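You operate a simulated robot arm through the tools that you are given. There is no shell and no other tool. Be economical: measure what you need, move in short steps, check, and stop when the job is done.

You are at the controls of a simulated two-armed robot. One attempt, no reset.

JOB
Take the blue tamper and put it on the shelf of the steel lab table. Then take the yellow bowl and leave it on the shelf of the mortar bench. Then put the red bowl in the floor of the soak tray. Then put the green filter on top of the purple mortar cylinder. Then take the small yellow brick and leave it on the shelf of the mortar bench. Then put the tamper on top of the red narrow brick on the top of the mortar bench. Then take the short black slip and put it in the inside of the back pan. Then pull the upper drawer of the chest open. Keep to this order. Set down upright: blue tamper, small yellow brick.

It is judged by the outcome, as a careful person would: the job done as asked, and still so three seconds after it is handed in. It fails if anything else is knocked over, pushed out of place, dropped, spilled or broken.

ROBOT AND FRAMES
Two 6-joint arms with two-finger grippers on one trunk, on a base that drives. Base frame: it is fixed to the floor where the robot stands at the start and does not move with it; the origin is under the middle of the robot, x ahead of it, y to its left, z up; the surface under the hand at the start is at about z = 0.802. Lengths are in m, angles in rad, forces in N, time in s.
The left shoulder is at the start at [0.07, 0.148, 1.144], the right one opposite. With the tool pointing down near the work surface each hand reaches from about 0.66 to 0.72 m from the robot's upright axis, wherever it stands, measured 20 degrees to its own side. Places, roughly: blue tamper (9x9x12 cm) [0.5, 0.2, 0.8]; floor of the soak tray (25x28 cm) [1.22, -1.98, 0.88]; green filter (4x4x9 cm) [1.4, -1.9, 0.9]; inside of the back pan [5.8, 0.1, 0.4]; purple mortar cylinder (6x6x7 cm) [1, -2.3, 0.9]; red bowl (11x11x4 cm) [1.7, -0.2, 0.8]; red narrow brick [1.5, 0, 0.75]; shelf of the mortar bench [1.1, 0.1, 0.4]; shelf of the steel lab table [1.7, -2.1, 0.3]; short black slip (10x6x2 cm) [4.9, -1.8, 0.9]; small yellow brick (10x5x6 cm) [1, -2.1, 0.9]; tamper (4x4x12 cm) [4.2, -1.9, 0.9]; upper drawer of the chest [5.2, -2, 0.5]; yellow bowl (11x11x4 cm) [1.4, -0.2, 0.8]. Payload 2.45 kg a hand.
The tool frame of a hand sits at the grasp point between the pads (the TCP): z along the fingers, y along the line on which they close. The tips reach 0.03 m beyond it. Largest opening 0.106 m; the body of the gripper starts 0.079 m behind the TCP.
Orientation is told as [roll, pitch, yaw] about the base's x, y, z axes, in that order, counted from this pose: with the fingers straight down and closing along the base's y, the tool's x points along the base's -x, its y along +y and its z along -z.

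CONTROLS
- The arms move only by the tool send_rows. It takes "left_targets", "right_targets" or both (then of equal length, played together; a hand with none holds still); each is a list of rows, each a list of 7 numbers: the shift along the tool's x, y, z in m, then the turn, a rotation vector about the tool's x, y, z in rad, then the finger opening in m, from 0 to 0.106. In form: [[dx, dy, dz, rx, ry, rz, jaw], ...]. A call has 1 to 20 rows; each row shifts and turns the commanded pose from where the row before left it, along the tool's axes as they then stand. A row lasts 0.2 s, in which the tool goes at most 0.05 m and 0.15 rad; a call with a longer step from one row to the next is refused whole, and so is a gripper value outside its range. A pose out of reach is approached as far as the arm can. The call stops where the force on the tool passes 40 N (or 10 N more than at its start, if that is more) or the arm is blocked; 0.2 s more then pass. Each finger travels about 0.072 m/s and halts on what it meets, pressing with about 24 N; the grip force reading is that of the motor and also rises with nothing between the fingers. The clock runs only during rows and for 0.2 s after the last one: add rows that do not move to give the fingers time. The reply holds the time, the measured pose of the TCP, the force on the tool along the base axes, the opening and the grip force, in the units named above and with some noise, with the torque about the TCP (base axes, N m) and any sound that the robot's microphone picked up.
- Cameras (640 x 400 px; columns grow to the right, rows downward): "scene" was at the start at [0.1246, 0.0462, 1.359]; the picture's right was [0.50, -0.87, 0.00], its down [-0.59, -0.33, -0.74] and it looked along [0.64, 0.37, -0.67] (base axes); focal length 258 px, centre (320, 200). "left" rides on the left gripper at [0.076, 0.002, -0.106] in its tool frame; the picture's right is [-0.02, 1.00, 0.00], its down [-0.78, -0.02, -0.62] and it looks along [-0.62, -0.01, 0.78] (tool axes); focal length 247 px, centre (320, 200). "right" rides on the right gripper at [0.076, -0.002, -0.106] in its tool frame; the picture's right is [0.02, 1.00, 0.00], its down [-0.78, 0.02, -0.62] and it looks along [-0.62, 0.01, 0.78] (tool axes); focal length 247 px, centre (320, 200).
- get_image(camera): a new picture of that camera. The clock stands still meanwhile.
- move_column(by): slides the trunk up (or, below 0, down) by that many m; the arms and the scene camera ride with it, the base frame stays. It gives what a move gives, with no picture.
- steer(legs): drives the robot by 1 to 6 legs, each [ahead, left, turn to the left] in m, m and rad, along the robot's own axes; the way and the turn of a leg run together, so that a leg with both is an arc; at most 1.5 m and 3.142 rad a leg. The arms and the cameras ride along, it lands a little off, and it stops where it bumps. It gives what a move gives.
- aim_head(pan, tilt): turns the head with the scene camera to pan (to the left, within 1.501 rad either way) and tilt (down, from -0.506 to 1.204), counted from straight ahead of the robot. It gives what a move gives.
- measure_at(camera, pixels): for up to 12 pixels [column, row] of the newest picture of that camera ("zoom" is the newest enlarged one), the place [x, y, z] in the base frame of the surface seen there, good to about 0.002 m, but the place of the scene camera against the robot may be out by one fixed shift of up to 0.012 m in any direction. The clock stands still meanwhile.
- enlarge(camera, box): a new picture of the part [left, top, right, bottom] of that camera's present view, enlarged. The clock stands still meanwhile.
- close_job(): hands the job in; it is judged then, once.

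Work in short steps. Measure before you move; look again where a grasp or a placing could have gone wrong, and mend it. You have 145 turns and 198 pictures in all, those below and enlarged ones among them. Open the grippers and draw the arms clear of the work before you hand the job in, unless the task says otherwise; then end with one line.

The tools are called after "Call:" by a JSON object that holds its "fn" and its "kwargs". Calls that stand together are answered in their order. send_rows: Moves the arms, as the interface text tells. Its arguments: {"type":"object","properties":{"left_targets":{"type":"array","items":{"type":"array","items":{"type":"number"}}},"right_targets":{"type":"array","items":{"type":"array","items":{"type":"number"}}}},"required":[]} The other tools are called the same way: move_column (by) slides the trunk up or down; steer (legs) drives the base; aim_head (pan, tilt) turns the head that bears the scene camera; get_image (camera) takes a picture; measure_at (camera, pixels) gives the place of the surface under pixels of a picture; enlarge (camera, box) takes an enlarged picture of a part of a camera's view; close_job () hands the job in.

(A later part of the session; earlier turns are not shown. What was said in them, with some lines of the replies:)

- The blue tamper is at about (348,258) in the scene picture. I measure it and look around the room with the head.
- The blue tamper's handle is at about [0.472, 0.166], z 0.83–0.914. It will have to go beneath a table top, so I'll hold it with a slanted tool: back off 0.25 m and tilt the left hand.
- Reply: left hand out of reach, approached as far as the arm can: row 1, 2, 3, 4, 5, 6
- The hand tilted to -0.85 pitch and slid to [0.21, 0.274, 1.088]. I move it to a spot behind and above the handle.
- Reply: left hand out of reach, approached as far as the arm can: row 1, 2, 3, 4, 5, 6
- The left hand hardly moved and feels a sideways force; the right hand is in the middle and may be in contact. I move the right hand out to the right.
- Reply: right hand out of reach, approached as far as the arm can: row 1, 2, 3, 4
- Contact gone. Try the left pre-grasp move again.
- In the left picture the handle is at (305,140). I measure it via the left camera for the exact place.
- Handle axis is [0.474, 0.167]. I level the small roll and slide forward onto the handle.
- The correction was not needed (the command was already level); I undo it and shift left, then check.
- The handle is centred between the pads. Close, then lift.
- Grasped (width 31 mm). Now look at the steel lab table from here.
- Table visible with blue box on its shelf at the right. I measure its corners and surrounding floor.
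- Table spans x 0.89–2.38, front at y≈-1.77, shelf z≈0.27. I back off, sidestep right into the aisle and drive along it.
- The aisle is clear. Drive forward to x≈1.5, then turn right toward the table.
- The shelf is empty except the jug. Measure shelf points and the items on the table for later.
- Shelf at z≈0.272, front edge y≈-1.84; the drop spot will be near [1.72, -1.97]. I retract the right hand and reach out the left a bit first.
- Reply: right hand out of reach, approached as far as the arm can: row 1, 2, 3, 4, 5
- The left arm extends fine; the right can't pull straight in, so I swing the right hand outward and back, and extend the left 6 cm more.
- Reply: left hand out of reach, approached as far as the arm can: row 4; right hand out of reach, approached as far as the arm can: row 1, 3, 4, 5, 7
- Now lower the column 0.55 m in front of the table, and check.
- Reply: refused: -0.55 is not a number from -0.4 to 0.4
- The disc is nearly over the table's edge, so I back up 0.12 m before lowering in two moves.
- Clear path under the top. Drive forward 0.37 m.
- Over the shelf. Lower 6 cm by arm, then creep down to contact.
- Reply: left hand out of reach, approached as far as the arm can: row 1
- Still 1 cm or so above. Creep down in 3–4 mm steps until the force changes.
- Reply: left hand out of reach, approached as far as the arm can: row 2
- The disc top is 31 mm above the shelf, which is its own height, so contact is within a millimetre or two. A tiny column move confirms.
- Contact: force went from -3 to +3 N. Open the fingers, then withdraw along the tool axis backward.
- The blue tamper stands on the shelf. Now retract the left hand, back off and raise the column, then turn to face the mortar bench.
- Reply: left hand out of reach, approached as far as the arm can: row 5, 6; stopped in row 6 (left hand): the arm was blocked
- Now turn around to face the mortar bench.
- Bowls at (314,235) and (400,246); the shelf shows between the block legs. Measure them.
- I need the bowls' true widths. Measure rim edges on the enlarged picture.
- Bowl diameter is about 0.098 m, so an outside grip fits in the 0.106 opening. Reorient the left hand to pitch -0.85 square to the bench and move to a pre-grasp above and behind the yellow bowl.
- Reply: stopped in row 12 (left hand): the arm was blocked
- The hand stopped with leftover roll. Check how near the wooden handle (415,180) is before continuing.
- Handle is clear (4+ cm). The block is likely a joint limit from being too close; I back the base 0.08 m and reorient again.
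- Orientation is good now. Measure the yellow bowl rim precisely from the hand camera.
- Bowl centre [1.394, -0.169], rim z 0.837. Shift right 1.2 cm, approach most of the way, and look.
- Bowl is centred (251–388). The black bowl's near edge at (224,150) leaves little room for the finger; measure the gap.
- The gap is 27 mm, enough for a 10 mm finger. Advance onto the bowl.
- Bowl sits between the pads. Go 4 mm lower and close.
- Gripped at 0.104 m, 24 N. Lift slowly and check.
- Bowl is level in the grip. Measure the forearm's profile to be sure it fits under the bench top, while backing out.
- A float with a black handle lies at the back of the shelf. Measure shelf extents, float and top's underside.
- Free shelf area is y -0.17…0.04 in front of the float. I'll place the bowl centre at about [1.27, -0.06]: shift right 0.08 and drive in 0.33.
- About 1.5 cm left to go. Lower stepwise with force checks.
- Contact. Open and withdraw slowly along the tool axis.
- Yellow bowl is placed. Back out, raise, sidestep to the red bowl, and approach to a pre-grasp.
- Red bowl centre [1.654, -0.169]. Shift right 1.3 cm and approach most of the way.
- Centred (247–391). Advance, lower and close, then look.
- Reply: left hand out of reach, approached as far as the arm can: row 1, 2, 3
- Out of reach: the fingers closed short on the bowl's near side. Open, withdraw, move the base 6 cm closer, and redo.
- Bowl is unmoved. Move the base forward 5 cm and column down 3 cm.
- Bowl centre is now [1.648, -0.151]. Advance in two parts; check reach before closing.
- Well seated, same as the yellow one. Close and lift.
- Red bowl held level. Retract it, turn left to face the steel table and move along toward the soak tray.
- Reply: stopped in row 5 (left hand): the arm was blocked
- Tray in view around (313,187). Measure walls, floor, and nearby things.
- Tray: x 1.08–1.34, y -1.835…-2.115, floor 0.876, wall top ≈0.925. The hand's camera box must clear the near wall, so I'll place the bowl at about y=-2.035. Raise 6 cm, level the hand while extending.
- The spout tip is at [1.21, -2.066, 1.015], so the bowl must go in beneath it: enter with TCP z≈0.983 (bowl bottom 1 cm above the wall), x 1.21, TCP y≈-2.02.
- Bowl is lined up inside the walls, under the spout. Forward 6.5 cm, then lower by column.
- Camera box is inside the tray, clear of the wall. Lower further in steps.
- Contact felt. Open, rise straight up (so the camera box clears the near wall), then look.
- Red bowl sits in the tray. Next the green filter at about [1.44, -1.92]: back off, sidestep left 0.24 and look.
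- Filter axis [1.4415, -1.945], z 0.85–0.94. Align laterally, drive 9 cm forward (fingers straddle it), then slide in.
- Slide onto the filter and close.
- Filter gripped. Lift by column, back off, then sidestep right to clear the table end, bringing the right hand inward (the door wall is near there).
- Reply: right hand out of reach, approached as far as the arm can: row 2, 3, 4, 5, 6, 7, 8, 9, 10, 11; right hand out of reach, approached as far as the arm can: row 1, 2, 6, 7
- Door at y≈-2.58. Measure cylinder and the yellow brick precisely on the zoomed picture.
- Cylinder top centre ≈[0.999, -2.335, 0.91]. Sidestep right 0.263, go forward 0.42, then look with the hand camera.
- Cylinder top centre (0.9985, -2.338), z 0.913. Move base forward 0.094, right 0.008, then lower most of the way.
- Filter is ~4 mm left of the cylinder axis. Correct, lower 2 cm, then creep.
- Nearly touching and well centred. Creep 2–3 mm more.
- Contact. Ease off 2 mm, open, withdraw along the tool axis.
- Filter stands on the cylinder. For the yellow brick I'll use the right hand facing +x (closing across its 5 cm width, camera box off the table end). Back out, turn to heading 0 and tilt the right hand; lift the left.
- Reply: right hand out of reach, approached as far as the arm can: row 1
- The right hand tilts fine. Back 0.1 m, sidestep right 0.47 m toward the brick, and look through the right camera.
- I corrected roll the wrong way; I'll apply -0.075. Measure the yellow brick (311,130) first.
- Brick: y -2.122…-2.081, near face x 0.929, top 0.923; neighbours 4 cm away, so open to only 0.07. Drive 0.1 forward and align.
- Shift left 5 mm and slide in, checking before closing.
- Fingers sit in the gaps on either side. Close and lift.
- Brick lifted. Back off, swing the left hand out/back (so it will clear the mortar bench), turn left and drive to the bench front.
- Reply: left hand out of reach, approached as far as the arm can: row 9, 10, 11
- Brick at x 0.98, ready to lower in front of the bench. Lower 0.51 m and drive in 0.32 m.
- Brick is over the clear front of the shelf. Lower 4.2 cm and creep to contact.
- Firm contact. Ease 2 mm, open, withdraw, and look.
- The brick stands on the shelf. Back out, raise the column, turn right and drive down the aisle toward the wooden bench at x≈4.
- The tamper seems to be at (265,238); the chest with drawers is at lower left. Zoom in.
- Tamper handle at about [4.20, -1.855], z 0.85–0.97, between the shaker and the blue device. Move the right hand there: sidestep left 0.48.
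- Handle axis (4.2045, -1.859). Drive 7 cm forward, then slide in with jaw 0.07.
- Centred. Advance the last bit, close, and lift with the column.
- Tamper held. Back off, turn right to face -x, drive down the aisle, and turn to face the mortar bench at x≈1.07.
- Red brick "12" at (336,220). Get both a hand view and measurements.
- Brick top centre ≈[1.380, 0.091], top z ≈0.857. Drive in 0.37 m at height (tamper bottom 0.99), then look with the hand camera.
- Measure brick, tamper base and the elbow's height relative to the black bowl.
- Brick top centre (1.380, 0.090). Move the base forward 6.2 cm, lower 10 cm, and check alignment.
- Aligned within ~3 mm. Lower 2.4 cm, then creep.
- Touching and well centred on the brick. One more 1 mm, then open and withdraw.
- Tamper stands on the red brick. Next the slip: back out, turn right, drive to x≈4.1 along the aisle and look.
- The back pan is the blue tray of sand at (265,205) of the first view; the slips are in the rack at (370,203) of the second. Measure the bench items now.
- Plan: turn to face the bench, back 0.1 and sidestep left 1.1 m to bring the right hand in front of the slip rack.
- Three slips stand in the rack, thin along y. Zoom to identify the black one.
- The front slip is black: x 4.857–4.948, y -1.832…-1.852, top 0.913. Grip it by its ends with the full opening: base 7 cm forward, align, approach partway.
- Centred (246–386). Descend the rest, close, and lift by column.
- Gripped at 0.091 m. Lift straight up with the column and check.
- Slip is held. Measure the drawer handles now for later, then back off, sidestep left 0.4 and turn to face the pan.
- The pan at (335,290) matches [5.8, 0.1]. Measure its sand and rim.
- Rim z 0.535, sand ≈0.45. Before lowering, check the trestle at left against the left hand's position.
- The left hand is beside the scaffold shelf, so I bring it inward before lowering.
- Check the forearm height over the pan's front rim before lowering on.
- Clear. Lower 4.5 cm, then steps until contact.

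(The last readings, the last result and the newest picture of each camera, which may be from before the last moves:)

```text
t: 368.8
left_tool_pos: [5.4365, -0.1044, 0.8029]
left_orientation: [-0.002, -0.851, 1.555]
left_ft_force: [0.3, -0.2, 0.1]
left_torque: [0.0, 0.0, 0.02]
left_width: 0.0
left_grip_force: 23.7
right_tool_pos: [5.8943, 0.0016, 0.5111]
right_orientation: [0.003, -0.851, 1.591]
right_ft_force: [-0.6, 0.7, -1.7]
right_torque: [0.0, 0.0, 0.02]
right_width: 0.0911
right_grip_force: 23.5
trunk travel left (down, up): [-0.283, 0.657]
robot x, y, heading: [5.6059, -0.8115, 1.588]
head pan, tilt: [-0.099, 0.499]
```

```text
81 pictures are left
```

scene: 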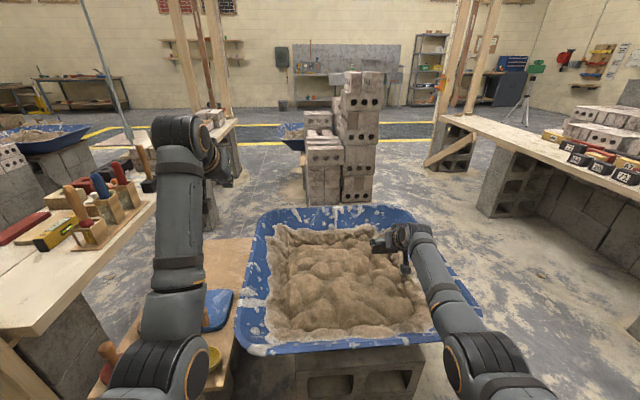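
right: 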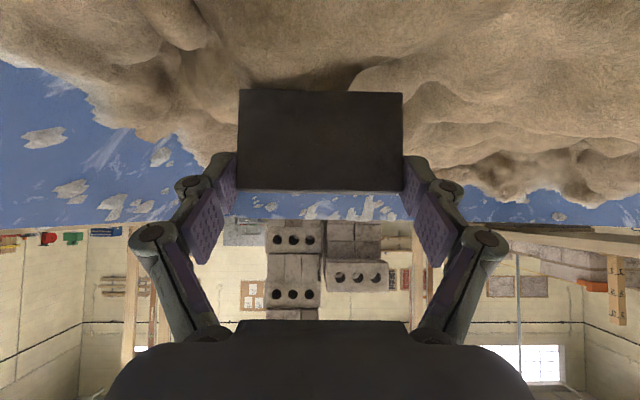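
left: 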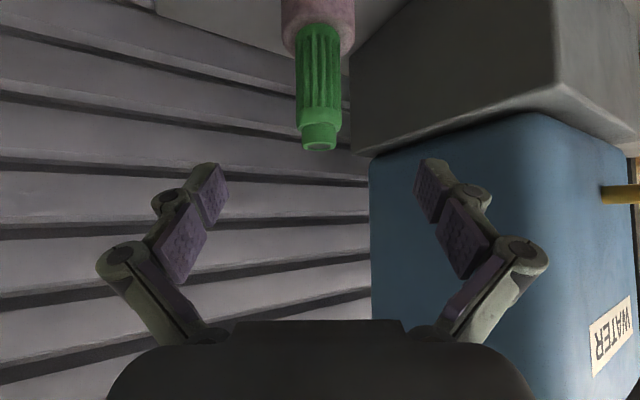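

Call:
{"fn": "move_column", "kwargs": {"by": -0.008}}

Call:
{"fn": "move_column", "kwargs": {"by": -0.006}}

Call:
{"fn": "move_column", "kwargs": {"by": -0.005}}

Call:
{"fn": "enlarge", "kwargs": {"camera": "scene", "box": [330, 190, 490, 290]}}

```text
t: 369.4
left_tool_pos: [5.4363, -0.1042, 0.7936]
left_orientation: [0.0, -0.85, 1.555]
left_ft_force: [0.3, -0.5, 0.5]
left_torque: [0.01, -0.01, 0.01]
left_width: 0.0002
left_grip_force: 24.1
right_tool_pos: [5.8946, 0.0005, 0.5035]
right_orientation: [0.001, -0.85, 1.593]
right_ft_force: [-0.2, 0.8, -1.6]
right_torque: [-0.02, -0.03, -0.04]
right_width: 0.0915
right_grip_force: 24.2
trunk travel left (down, up): [-0.275, 0.665]
robot x, y, heading: [5.6047, -0.8143, 1.584]
head pan, tilt: [-0.099, 0.499]
```

```text
t: 369.9
left_tool_pos: [5.4363, -0.105, 0.789]
left_orientation: [0.0, -0.852, 1.554]
left_ft_force: [-0.3, 0.7, 0.1]
left_torque: [0.01, 0.0, 0.0]
left_width: 0.0
left_grip_force: 24.0
right_tool_pos: [5.895, 0.0004, 0.4968]
right_orientation: [0.002, -0.85, 1.593]
right_ft_force: [0.1, 0.0, -2.6]
right_torque: [-0.03, 0.0, 0.0]
right_width: 0.0913
right_grip_force: 24.4
trunk travel left (down, up): [-0.269, 0.671]
robot x, y, heading: [5.6042, -0.8191, 1.584]
head pan, tilt: [-0.099, 0.499]
```

```text
t: 370.4
left_tool_pos: [5.4363, -0.1042, 0.7821]
left_orientation: [-0.001, -0.851, 1.555]
left_ft_force: [0.4, -0.5, 0.5]
left_torque: [-0.03, -0.01, 0.03]
left_width: 0.0
left_grip_force: 24.1
right_tool_pos: [5.8957, 0.0005, 0.4919]
right_orientation: [0.001, -0.848, 1.591]
right_ft_force: [0.3, -0.9, -1.8]
right_torque: [-0.04, 0.02, -0.01]
right_width: 0.0917
right_grip_force: 24.3
trunk travel left (down, up): [-0.264, 0.676]
robot x, y, heading: [5.6041, -0.8153, 1.589]
head pan, tilt: [-0.099, 0.499]
```

```text
4.00 times, centred on (410, 240) of scene
```

zoom: 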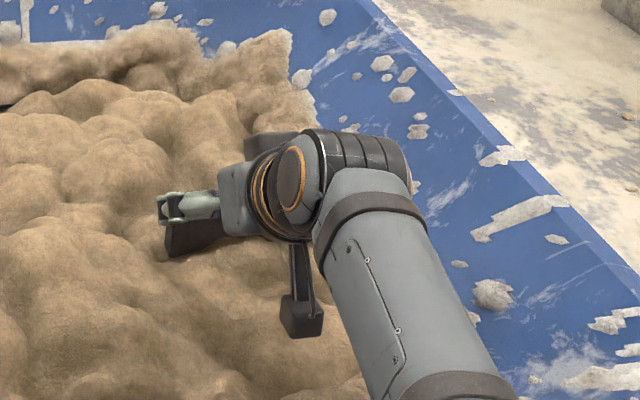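

No contact yet (the sand seems soft or lower). Continue lowering with the arm itself, which keeps the elbow up over the rim.

Call:
{"fn": "send_rows", "kwargs": {"right_targets": [[0.006, 0, 0.0053, 0, 0, 0, 0.07], [0.006, 0, 0.0053, 0, 0, 0, 0.07], [0, 0, 0, 0, 0, 0, 0.07]]}}

Call:
{"fn": "send_rows", "kwargs": {"right_targets": [[0.006, 0, 0.0053, 0, 0, 0, 0.07], [0.0045, 0, 0.004, 0, 0, 0, 0.07], [0, 0, 0, 0, 0, 0, 0.07]]}}

Call:
{"fn": "get_image", "kwargs": {"camera": "right"}}

```text
t: 371.2
left_tool_pos: [5.4355, -0.1051, 0.7823]
left_orientation: [0.001, -0.851, 1.555]
left_ft_force: [0.2, 0.5, 0.2]
left_torque: [-0.02, -0.02, 0.02]
left_width: 0.0
left_grip_force: 23.4
right_tool_pos: [5.8946, 0.0021, 0.4757]
right_orientation: [0.002, -0.851, 1.592]
right_ft_force: [0.9, 0.1, -1.5]
right_torque: [-0.01, -0.02, 0.02]
right_width: 0.0916
right_grip_force: 24.2
trunk travel left (down, up): [-0.264, 0.676]
robot x, y, heading: [5.6063, -0.8151, 1.588]
head pan, tilt: [-0.099, 0.499]
```

```text
t: 372.0
left_tool_pos: [5.4358, -0.1044, 0.7833]
left_orientation: [0.002, -0.851, 1.554]
left_ft_force: [0.5, -0.8, 0.3]
left_torque: [-0.03, 0.02, -0.03]
left_width: 0.0
left_grip_force: 24.7
right_tool_pos: [5.8943, 0.0017, 0.4614]
right_orientation: [0.002, -0.85, 1.592]
right_ft_force: [-0.1, -0.6, -0.9]
right_torque: [-0.02, -0.02, 0.01]
right_width: 0.0915
right_grip_force: 24.3
trunk travel left (down, up): [-0.264, 0.676]
robot x, y, heading: [5.6029, -0.8133, 1.593]
head pan, tilt: [-0.099, 0.499]
```

```text
79 pictures are left
```

right: 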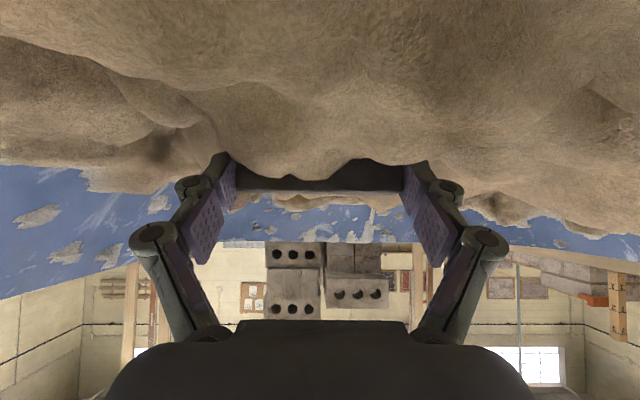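

The sand yields; the pan's floor is near z 0.40. Lower a little more with force checks.

Call:
{"fn": "send_rows", "kwargs": {"right_targets": [[0.0045, 0, 0.004, 0, 0, 0, 0.07], [0.0045, 0, 0.004, 0, 0, 0, 0.07], [0, 0, 0, 0, 0, 0, 0.07]]}}

Call:
{"fn": "send_rows", "kwargs": {"right_targets": [[0.0045, 0, 0.004, 0, 0, 0, 0.07], [0.003, 0, 0.0027, 0, 0, 0, 0.07], [0, 0, 0, 0, 0, 0, 0.07]]}}

```text
t: 372.8
left_tool_pos: [5.4358, -0.104, 0.782]
left_orientation: [0.0, -0.853, 1.555]
left_ft_force: [-0.2, -0.6, -0.5]
left_torque: [0.0, 0.01, 0.01]
left_width: 0.0002
left_grip_force: 24.3
right_tool_pos: [5.8957, 0.0021, 0.451]
right_orientation: [-0.001, -0.852, 1.593]
right_ft_force: [0.8, -0.1, 0.4]
right_torque: [0.02, 0.09, 0.08]
right_width: 0.0916
right_grip_force: 24.8
trunk travel left (down, up): [-0.264, 0.676]
robot x, y, heading: [5.6049, -0.8153, 1.589]
head pan, tilt: [-0.099, 0.499]
```

```text
t: 373.6
left_tool_pos: [5.4356, -0.1071, 0.7849]
left_orientation: [-0.002, -0.855, 1.556]
left_ft_force: [-0.2, 0.3, 0.4]
left_torque: [0.01, -0.02, 0.0]
left_width: 0.0
left_grip_force: 24.2
right_tool_pos: [5.8953, 0.001, 0.4452]
right_orientation: [-0.001, -0.857, 1.594]
right_ft_force: [4.6, 4.4, 17.8]
right_torque: [0.37, -0.05, -0.07]
right_width: 0.0918
right_grip_force: 23.8
trunk travel left (down, up): [-0.264, 0.676]
robot x, y, heading: [5.608, -0.815, 1.589]
head pan, tilt: [-0.099, 0.499]
```

Floor contact. Ease up 3 mm, open, withdraw and raise.

Call:
{"fn": "send_rows", "kwargs": {"right_targets": [[-0.0023, 0, -0.002, 0, 0, 0, 0.07], [0, 0, 0, 0, 0, 0, 0.106], [0, 0, 0, 0, 0, 0, 0.106], [-0.015, 0, -0.0132, 0, 0, 0, 0.106], [-0.0225, 0, -0.0199, 0, 0, 0, 0.106], [-0.0225, 0, -0.0199, 0, 0, 0, 0.106], [0, 0, 0, 0, 0, 0, 0.106]]}}

Call:
{"fn": "move_column", "kwargs": {"by": 0.15}}

Call:
{"fn": "get_image", "kwargs": {"camera": "right"}}

Call:
{"fn": "enlarge", "kwargs": {"camera": "scene", "box": [300, 160, 500, 285]}}

```text
t: 375.2
left_tool_pos: [5.4358, -0.1052, 0.7826]
left_orientation: [-0.001, -0.852, 1.554]
left_ft_force: [-0.3, 0.2, 0.1]
left_torque: [0.01, 0.0, 0.0]
left_width: 0.0
left_grip_force: 23.6
right_tool_pos: [5.8954, 0.0011, 0.5236]
right_orientation: [0.003, -0.851, 1.59]
right_ft_force: [-0.6, -0.8, 0.6]
right_torque: [-0.01, 0.02, 0.01]
right_width: 0.1061
right_grip_force: 0.0
trunk travel left (down, up): [-0.264, 0.676]
robot x, y, heading: [5.6048, -0.814, 1.585]
head pan, tilt: [-0.099, 0.499]
```

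```text
t: 377.0
left_tool_pos: [5.4362, -0.1053, 0.9331]
left_orientation: [0.0, -0.852, 1.553]
left_ft_force: [0.4, 0.0, 0.3]
left_torque: [0.03, 0.02, -0.02]
left_width: 0.0
left_grip_force: 23.8
right_tool_pos: [5.8952, 0.0003, 0.6716]
right_orientation: [0.003, -0.85, 1.593]
right_ft_force: [0.0, -0.4, 0.2]
right_torque: [-0.01, 0.02, 0.02]
right_width: 0.1061
right_grip_force: 0.0
trunk travel left (down, up): [-0.414, 0.526]
robot x, y, heading: [5.6036, -0.8105, 1.586]
head pan, tilt: [-0.099, 0.499]
```

```text
78 pictures are left
```

right: 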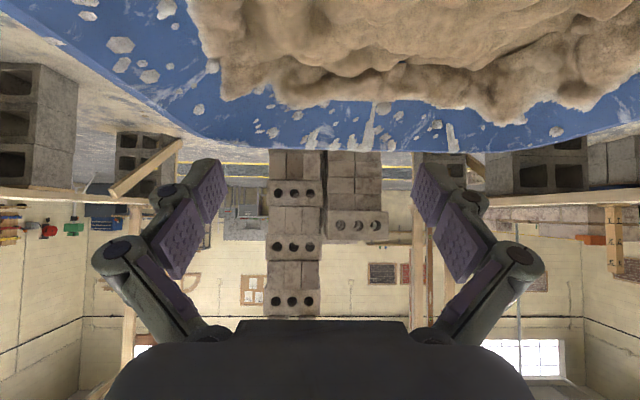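

```text
3.20 times, centred on (400, 222) of scene
```

zoom: 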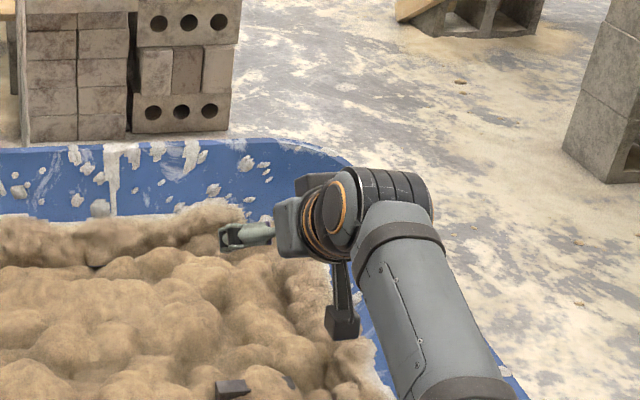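

The slip sits in the pan (its tip shows in the sand at (232,388)). Now the drawer: back off slightly, raise, turn clockwise to face the bench, sidestep right and lower.

Call:
{"fn": "steer", "kwargs": {"legs": [[-0.06, 0, 0]]}}

Call:
{"fn": "move_column", "kwargs": {"by": 0.1}}

Call:
{"fn": "steer", "kwargs": {"legs": [[0, 0, -1.571], [0, 0, -1.571], [0, -0.16, 0]]}}

Call:
{"fn": "move_column", "kwargs": {"by": -0.226}}

Call:
{"fn": "send_rows", "kwargs": {"right_targets": [[0, 0, 0, 0, -0.144, 0, 0.106], [0, 0, 0, 0, -0.144, 0, 0.106], [0, 0, 0, 0, -0.144, 0, 0.106], [0, 0, 0, 0, -0.144, 0, 0.106], [0, 0, 0, 0, -0.144, 0, 0.106], [0, 0, 0, 0, 0, 0.143, 0.106], [0, 0, 0, 0, 0, 0.143, 0.106], [0, 0, 0, 0, 0, 0.143, 0.106], [0, 0, 0, 0, 0, 0.143, 0.106], [0, 0, 0, 0, 0, 0.143, 0.106], [0, 0, 0, 0, 0, 0.143, 0.106], [0, 0, 0, 0, 0, 0.143, 0.106], [0, 0, 0, 0, 0, 0.143, 0.106], [0, 0, 0, 0, 0, 0.143, 0.106], [0, 0, 0, 0, 0, 0.143, 0.106], [0, 0, 0, 0, 0, 0.141, 0.106], [0, 0, 0, 0, 0, 0, 0.106]]}}

Call:
{"fn": "aim_head", "kwargs": {"pan": -0.2, "tilt": 0.4}}

Call:
{"fn": "get_image", "kwargs": {"camera": "scene"}}

Call:
{"fn": "get_image", "kwargs": {"camera": "right"}}

```text
t: 378.0
left_tool_pos: [5.4365, -0.1659, 0.9337]
left_orientation: [-0.002, -0.854, 1.553]
left_ft_force: [0.0, -0.2, 0.2]
left_torque: [-0.05, 0.0, 0.01]
left_width: 0.0
left_grip_force: 24.0
right_tool_pos: [5.8942, -0.0603, 0.6736]
right_orientation: [0.002, -0.853, 1.593]
right_ft_force: [0.2, 0.1, 0.5]
right_torque: [0.0, 0.0, 0.03]
right_width: 0.1058
right_grip_force: 0.1
trunk travel left (down, up): [-0.414, 0.526]
robot x, y, heading: [5.6061, -0.8749, 1.586]
head pan, tilt: [-0.099, 0.499]
```

```text
t: 379.3
left_tool_pos: [5.4361, -0.1651, 1.0334]
left_orientation: [-0.001, -0.852, 1.555]
left_ft_force: [0.3, 1.0, -0.6]
left_torque: [0.0, -0.03, -0.01]
left_width: 0.0001
left_grip_force: 24.1
right_tool_pos: [5.8936, -0.0583, 0.7733]
right_orientation: [0.001, -0.85, 1.59]
right_ft_force: [-0.6, -0.8, 0.3]
right_torque: [-0.02, -0.01, 0.01]
right_width: 0.1058
right_grip_force: 0.1
trunk travel left (down, up): [-0.514, 0.426]
robot x, y, heading: [5.6102, -0.8731, 1.59]
head pan, tilt: [-0.099, 0.499]
```

```text
t: 388.3
left_tool_pos: [5.6243, -1.5871, 1.0332]
left_orientation: [0.001, -0.852, -1.57]
left_ft_force: [-0.4, 0.2, 0.0]
left_torque: [0.01, -0.02, 0.03]
left_width: 0.0001
left_grip_force: 23.4
right_tool_pos: [5.1688, -1.7002, 0.7728]
right_orientation: [0.001, -0.851, -1.535]
right_ft_force: [-0.5, 0.2, -0.6]
right_torque: [0.03, -0.03, 0.01]
right_width: 0.1061
right_grip_force: 0.1
trunk travel left (down, up): [-0.514, 0.426]
robot x, y, heading: [5.4432, -0.8802, -1.532]
head pan, tilt: [-0.099, 0.499]
```

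```text
t: 390.7
left_tool_pos: [5.6265, -1.5868, 0.8063]
left_orientation: [0.002, -0.851, -1.572]
left_ft_force: [-0.6, 0.4, 0.7]
left_torque: [-0.03, -0.02, 0.01]
left_width: 0.0
left_grip_force: 23.8
right_tool_pos: [5.1688, -1.6998, 0.5478]
right_orientation: [0.003, -0.851, -1.535]
right_ft_force: [-0.5, -1.0, 0.3]
right_torque: [-0.03, 0.0, 0.0]
right_width: 0.1059
right_grip_force: 0.0
trunk travel left (down, up): [-0.288, 0.652]
robot x, y, heading: [5.4455, -0.882, -1.535]
head pan, tilt: [-0.099, 0.499]
```

```text
t: 394.3
left_tool_pos: [5.626, -1.5858, 0.8071]
left_orientation: [-0.001, -0.851, -1.571]
left_ft_force: [0.9, -0.1, -0.2]
left_torque: [-0.02, 0.02, -0.02]
left_width: 0.0
left_grip_force: 23.9
right_tool_pos: [5.1736, -1.7021, 0.5466]
right_orientation: [1.51, 0.004, -3.085]
right_ft_force: [-1.0, 0.3, -0.6]
right_torque: [0.0, -0.01, 0.0]
right_width: 0.1059
right_grip_force: 0.2
right hand out of reach, approached as far as the arm can: row 5
trunk travel left (down, up): [-0.288, 0.652]
robot x, y, heading: [5.443, -0.8794, -1.532]
head pan, tilt: [-0.099, 0.499]
```

```text
t: 395.0
left_tool_pos: [5.625, -1.5873, 0.8081]
left_orientation: [0.0, -0.853, -1.572]
left_ft_force: [-1.0, -0.5, 0.1]
left_torque: [0.01, 0.01, -0.01]
left_width: 0.0
left_grip_force: 24.4
right_tool_pos: [5.1734, -1.7014, 0.5462]
right_orientation: [1.508, 0.001, -3.084]
right_ft_force: [-0.3, -0.6, 0.0]
right_torque: [0.01, -0.01, 0.01]
right_width: 0.1059
right_grip_force: 0.3
trunk travel left (down, up): [-0.288, 0.652]
robot x, y, heading: [5.4403, -0.8811, -1.535]
head pan, tilt: [-0.201, 0.4]
```

```text
76 pictures are left
```

scene: 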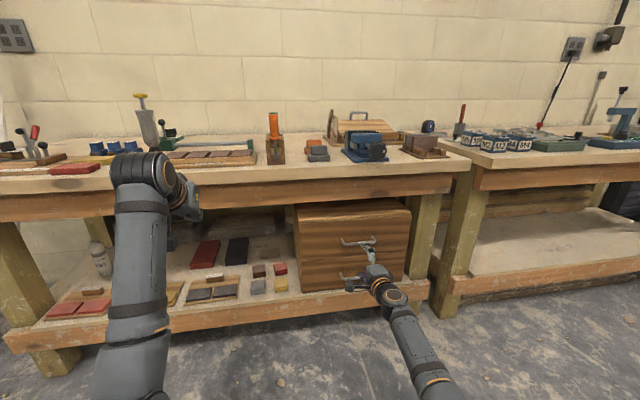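

```text
75 pictures are left
```

right: 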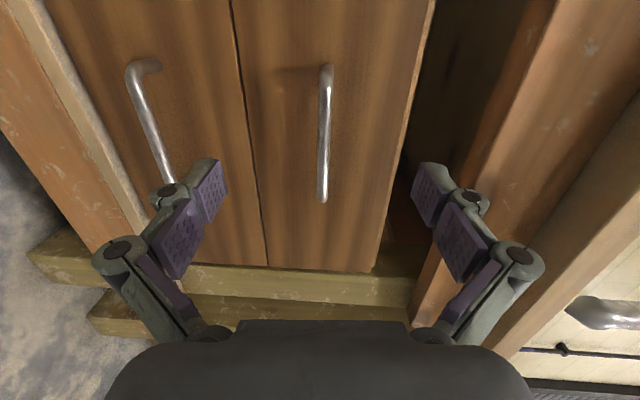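

The hand is horizontal with vertical closing; the upper handle is at (325,130) between the fingers. Measure it.

Call:
{"fn": "measure_at", "kwargs": {"camera": "right", "pixels": [[325, 80], [325, 130], [323, 180], [325, 105], [300, 130], [160, 130], [320, 155]]}}

```text
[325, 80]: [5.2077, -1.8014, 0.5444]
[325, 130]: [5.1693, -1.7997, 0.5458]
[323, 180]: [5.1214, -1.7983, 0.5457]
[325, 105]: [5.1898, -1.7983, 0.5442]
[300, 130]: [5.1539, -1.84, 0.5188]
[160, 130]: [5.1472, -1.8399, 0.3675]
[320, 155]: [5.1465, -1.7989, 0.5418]
```

Handle bar at y -1.80, z 0.545, x 5.10–5.22. Drive the base forward 0.095 m so the bar lies between the pads, then check.

Call:
{"fn": "steer", "kwargs": {"legs": [[0.095, 0, 0]]}}

Call:
{"fn": "get_image", "kwargs": {"camera": "right"}}

```text
t: 396.1
left_tool_pos: [5.6288, -1.6836, 0.8053]
left_orientation: [-0.001, -0.85, -1.569]
left_ft_force: [-0.4, -0.7, -0.9]
left_torque: [0.02, 0.04, 0.03]
left_width: 0.0
left_grip_force: 24.0
right_tool_pos: [5.1765, -1.7975, 0.5456]
right_orientation: [1.508, 0.003, -3.087]
right_ft_force: [0.3, -0.2, 0.5]
right_torque: [-0.01, -0.01, 0.01]
right_width: 0.1057
right_grip_force: 0.0
trunk travel left (down, up): [-0.288, 0.652]
robot x, y, heading: [5.4472, -0.976, -1.534]
head pan, tilt: [-0.201, 0.4]
```

```text
74 pictures are left
```

right: 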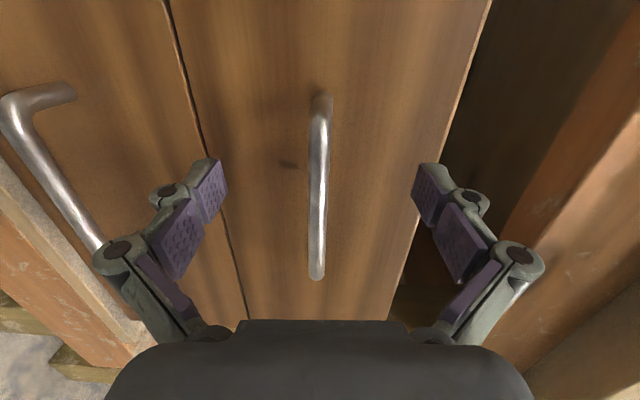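

Bar lies between the pads. Close the fingers.

Call:
{"fn": "send_rows", "kwargs": {"right_targets": [[0, 0, 0, 0, 0, 0, 0.0], [0, 0, 0, 0, 0, 0, 0.0], [0, 0, 0, 0, 0, 0, 0.0], [0, 0, 0, 0, 0, 0, 0.0], [0, 0, 0, 0, 0, 0, 0.0]]}}

Call:
{"fn": "get_image", "kwargs": {"camera": "right"}}

```text
t: 397.3
left_tool_pos: [5.6299, -1.6829, 0.8058]
left_orientation: [-0.001, -0.851, -1.568]
left_ft_force: [-0.5, -0.4, -0.2]
left_torque: [0.01, 0.01, -0.02]
left_width: 0.0001
left_grip_force: 24.0
right_tool_pos: [5.1776, -1.7953, 0.5455]
right_orientation: [1.507, 0.001, -3.085]
right_ft_force: [1.1, 0.8, -3.8]
right_torque: [0.07, 0.0, -0.05]
right_width: 0.0105
right_grip_force: 38.2
trunk travel left (down, up): [-0.288, 0.652]
robot x, y, heading: [5.4483, -0.9738, -1.534]
head pan, tilt: [-0.201, 0.4]
```

```text
73 pictures are left
```

right: 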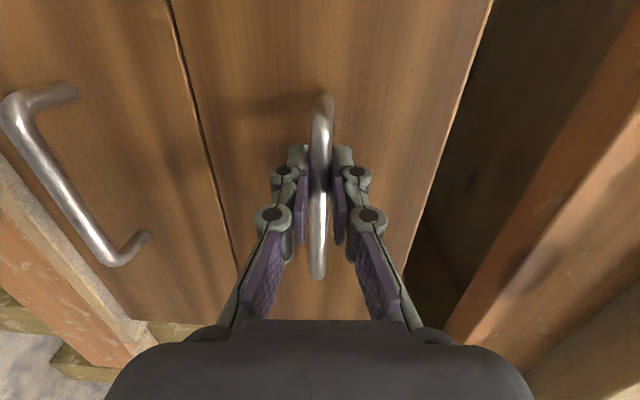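

Gripped on the bar (10 mm). Pull by driving back 0.12 m and look.

Call:
{"fn": "steer", "kwargs": {"legs": [[-0.12, 0, 0]]}}

Call:
{"fn": "get_image", "kwargs": {"camera": "scene"}}

```text
t: 398.5
left_tool_pos: [5.6275, -1.5645, 0.8066]
left_orientation: [-0.001, -0.85, -1.567]
left_ft_force: [-0.1, 0.6, 0.1]
left_torque: [0.0, 0.02, 0.03]
left_width: 0.0001
left_grip_force: 23.8
right_tool_pos: [5.1767, -1.6785, 0.5449]
right_orientation: [1.504, 0.003, -3.079]
right_ft_force: [25.4, 1.7, -8.7]
right_torque: [0.06, -0.1, 0.21]
right_width: 0.0105
right_grip_force: 37.6
trunk travel left (down, up): [-0.288, 0.652]
robot x, y, heading: [5.4445, -0.8554, -1.534]
head pan, tilt: [-0.201, 0.4]
```

```text
72 pictures are left
```

scene: 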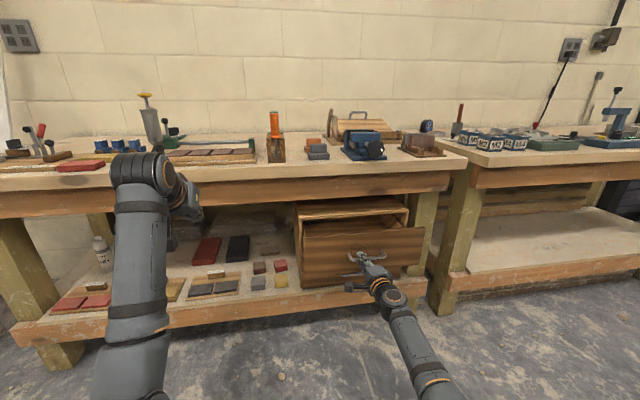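

The drawer slides out. Pull another 8 cm with a slight left correction to relieve the side force.

Call:
{"fn": "steer", "kwargs": {"legs": [[-0.08, 0.008, 0]]}}

Call:
{"fn": "get_image", "kwargs": {"camera": "scene"}}

```text
t: 399.6
left_tool_pos: [5.6281, -1.4827, 0.8065]
left_orientation: [0.003, -0.852, -1.573]
left_ft_force: [0.1, -0.2, 0.1]
left_torque: [0.01, 0.02, -0.01]
left_width: 0.0
left_grip_force: 24.5
right_tool_pos: [5.1774, -1.5968, 0.5441]
right_orientation: [1.509, 0.005, -3.085]
right_ft_force: [-15.4, 0.8, -1.7]
right_torque: [0.01, 0.03, -0.16]
right_width: 0.0107
right_grip_force: 38.4
trunk travel left (down, up): [-0.288, 0.652]
robot x, y, heading: [5.4479, -0.7753, -1.537]
head pan, tilt: [-0.201, 0.4]
```

```text
71 pictures are left
```

scene: 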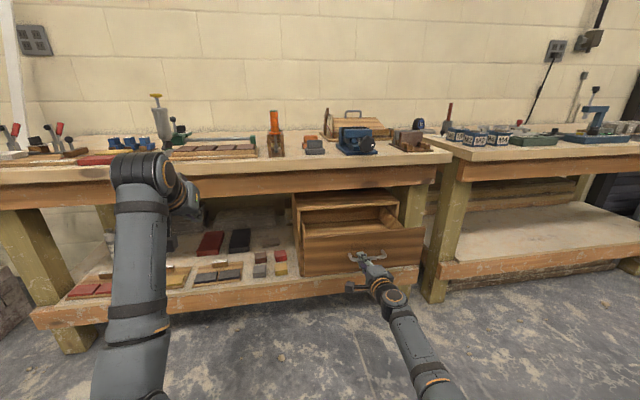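

Drawer is 0.2 m open. Release and back away.

Call:
{"fn": "send_rows", "kwargs": {"right_targets": [[0, 0, 0, 0, 0, 0, 0.106], [0, 0, 0, 0, 0, 0, 0.106], [0, 0, 0, 0, 0, 0, 0.106], [0, 0, 0, 0, 0, 0, 0.106], [0, 0, 0, 0, 0, 0, 0.106]], "left_targets": [[0, 0, 0, 0, 0, 0, 0.106], [0, 0, 0, 0, 0, 0, 0.106], [0, 0, 0, 0, 0, 0, 0.106], [0, 0, 0, 0, 0, 0, 0.106], [0, 0, 0, 0, 0, 0, 0.106]]}}

Call:
{"fn": "steer", "kwargs": {"legs": [[-0.15, 0, 0]]}}

Call:
{"fn": "get_image", "kwargs": {"camera": "scene"}}

```text
t: 400.8
left_tool_pos: [5.6295, -1.4834, 0.8068]
left_orientation: [-0.001, -0.852, -1.571]
left_ft_force: [0.0, 0.0, 1.0]
left_torque: [0.03, -0.03, 0.03]
left_width: 0.1059
left_grip_force: 0.1
right_tool_pos: [5.1777, -1.5975, 0.5466]
right_orientation: [1.506, 0.002, -3.083]
right_ft_force: [0.0, -0.2, 0.1]
right_torque: [0.01, -0.03, -0.01]
right_width: 0.1061
right_grip_force: 0.0
trunk travel left (down, up): [-0.288, 0.652]
robot x, y, heading: [5.4477, -0.7716, -1.538]
head pan, tilt: [-0.201, 0.4]
```

```text
t: 402.1
left_tool_pos: [5.6232, -1.3367, 0.8075]
left_orientation: [-0.001, -0.853, -1.573]
left_ft_force: [-0.5, -0.3, 0.2]
left_torque: [0.0, 0.03, 0.04]
left_width: 0.1061
left_grip_force: 0.0
right_tool_pos: [5.1721, -1.4503, 0.5449]
right_orientation: [1.509, 0.003, -3.087]
right_ft_force: [-0.5, 0.4, 0.3]
right_torque: [0.0, 0.02, -0.02]
right_width: 0.106
right_grip_force: 0.1
trunk travel left (down, up): [-0.288, 0.652]
robot x, y, heading: [5.4467, -0.633, -1.536]
head pan, tilt: [-0.201, 0.4]
```

```text
70 pictures are left
```

scene: 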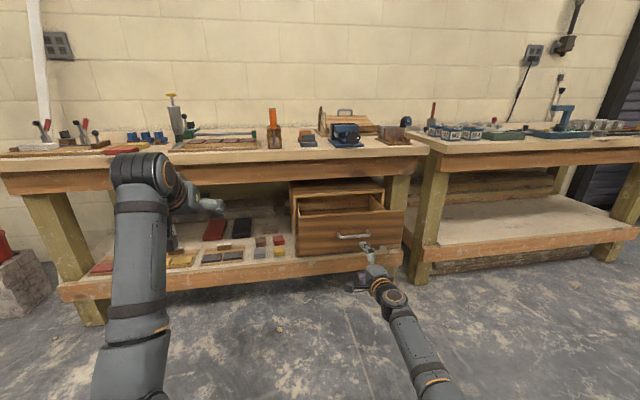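

The upper drawer stands open by itself, both grippers are open and the arms are clear. I hand the job in.

Call:
{"fn": "close_job", "kwargs": {}}

```text
The job is handed in.
```

All eight steps were carried out in the order given and the job is handed in. The black slip is set in the back pan's sand with only its tip showing, the upper drawer stands about 0.2 m open, and nothing was knocked over or spilled that I could see.
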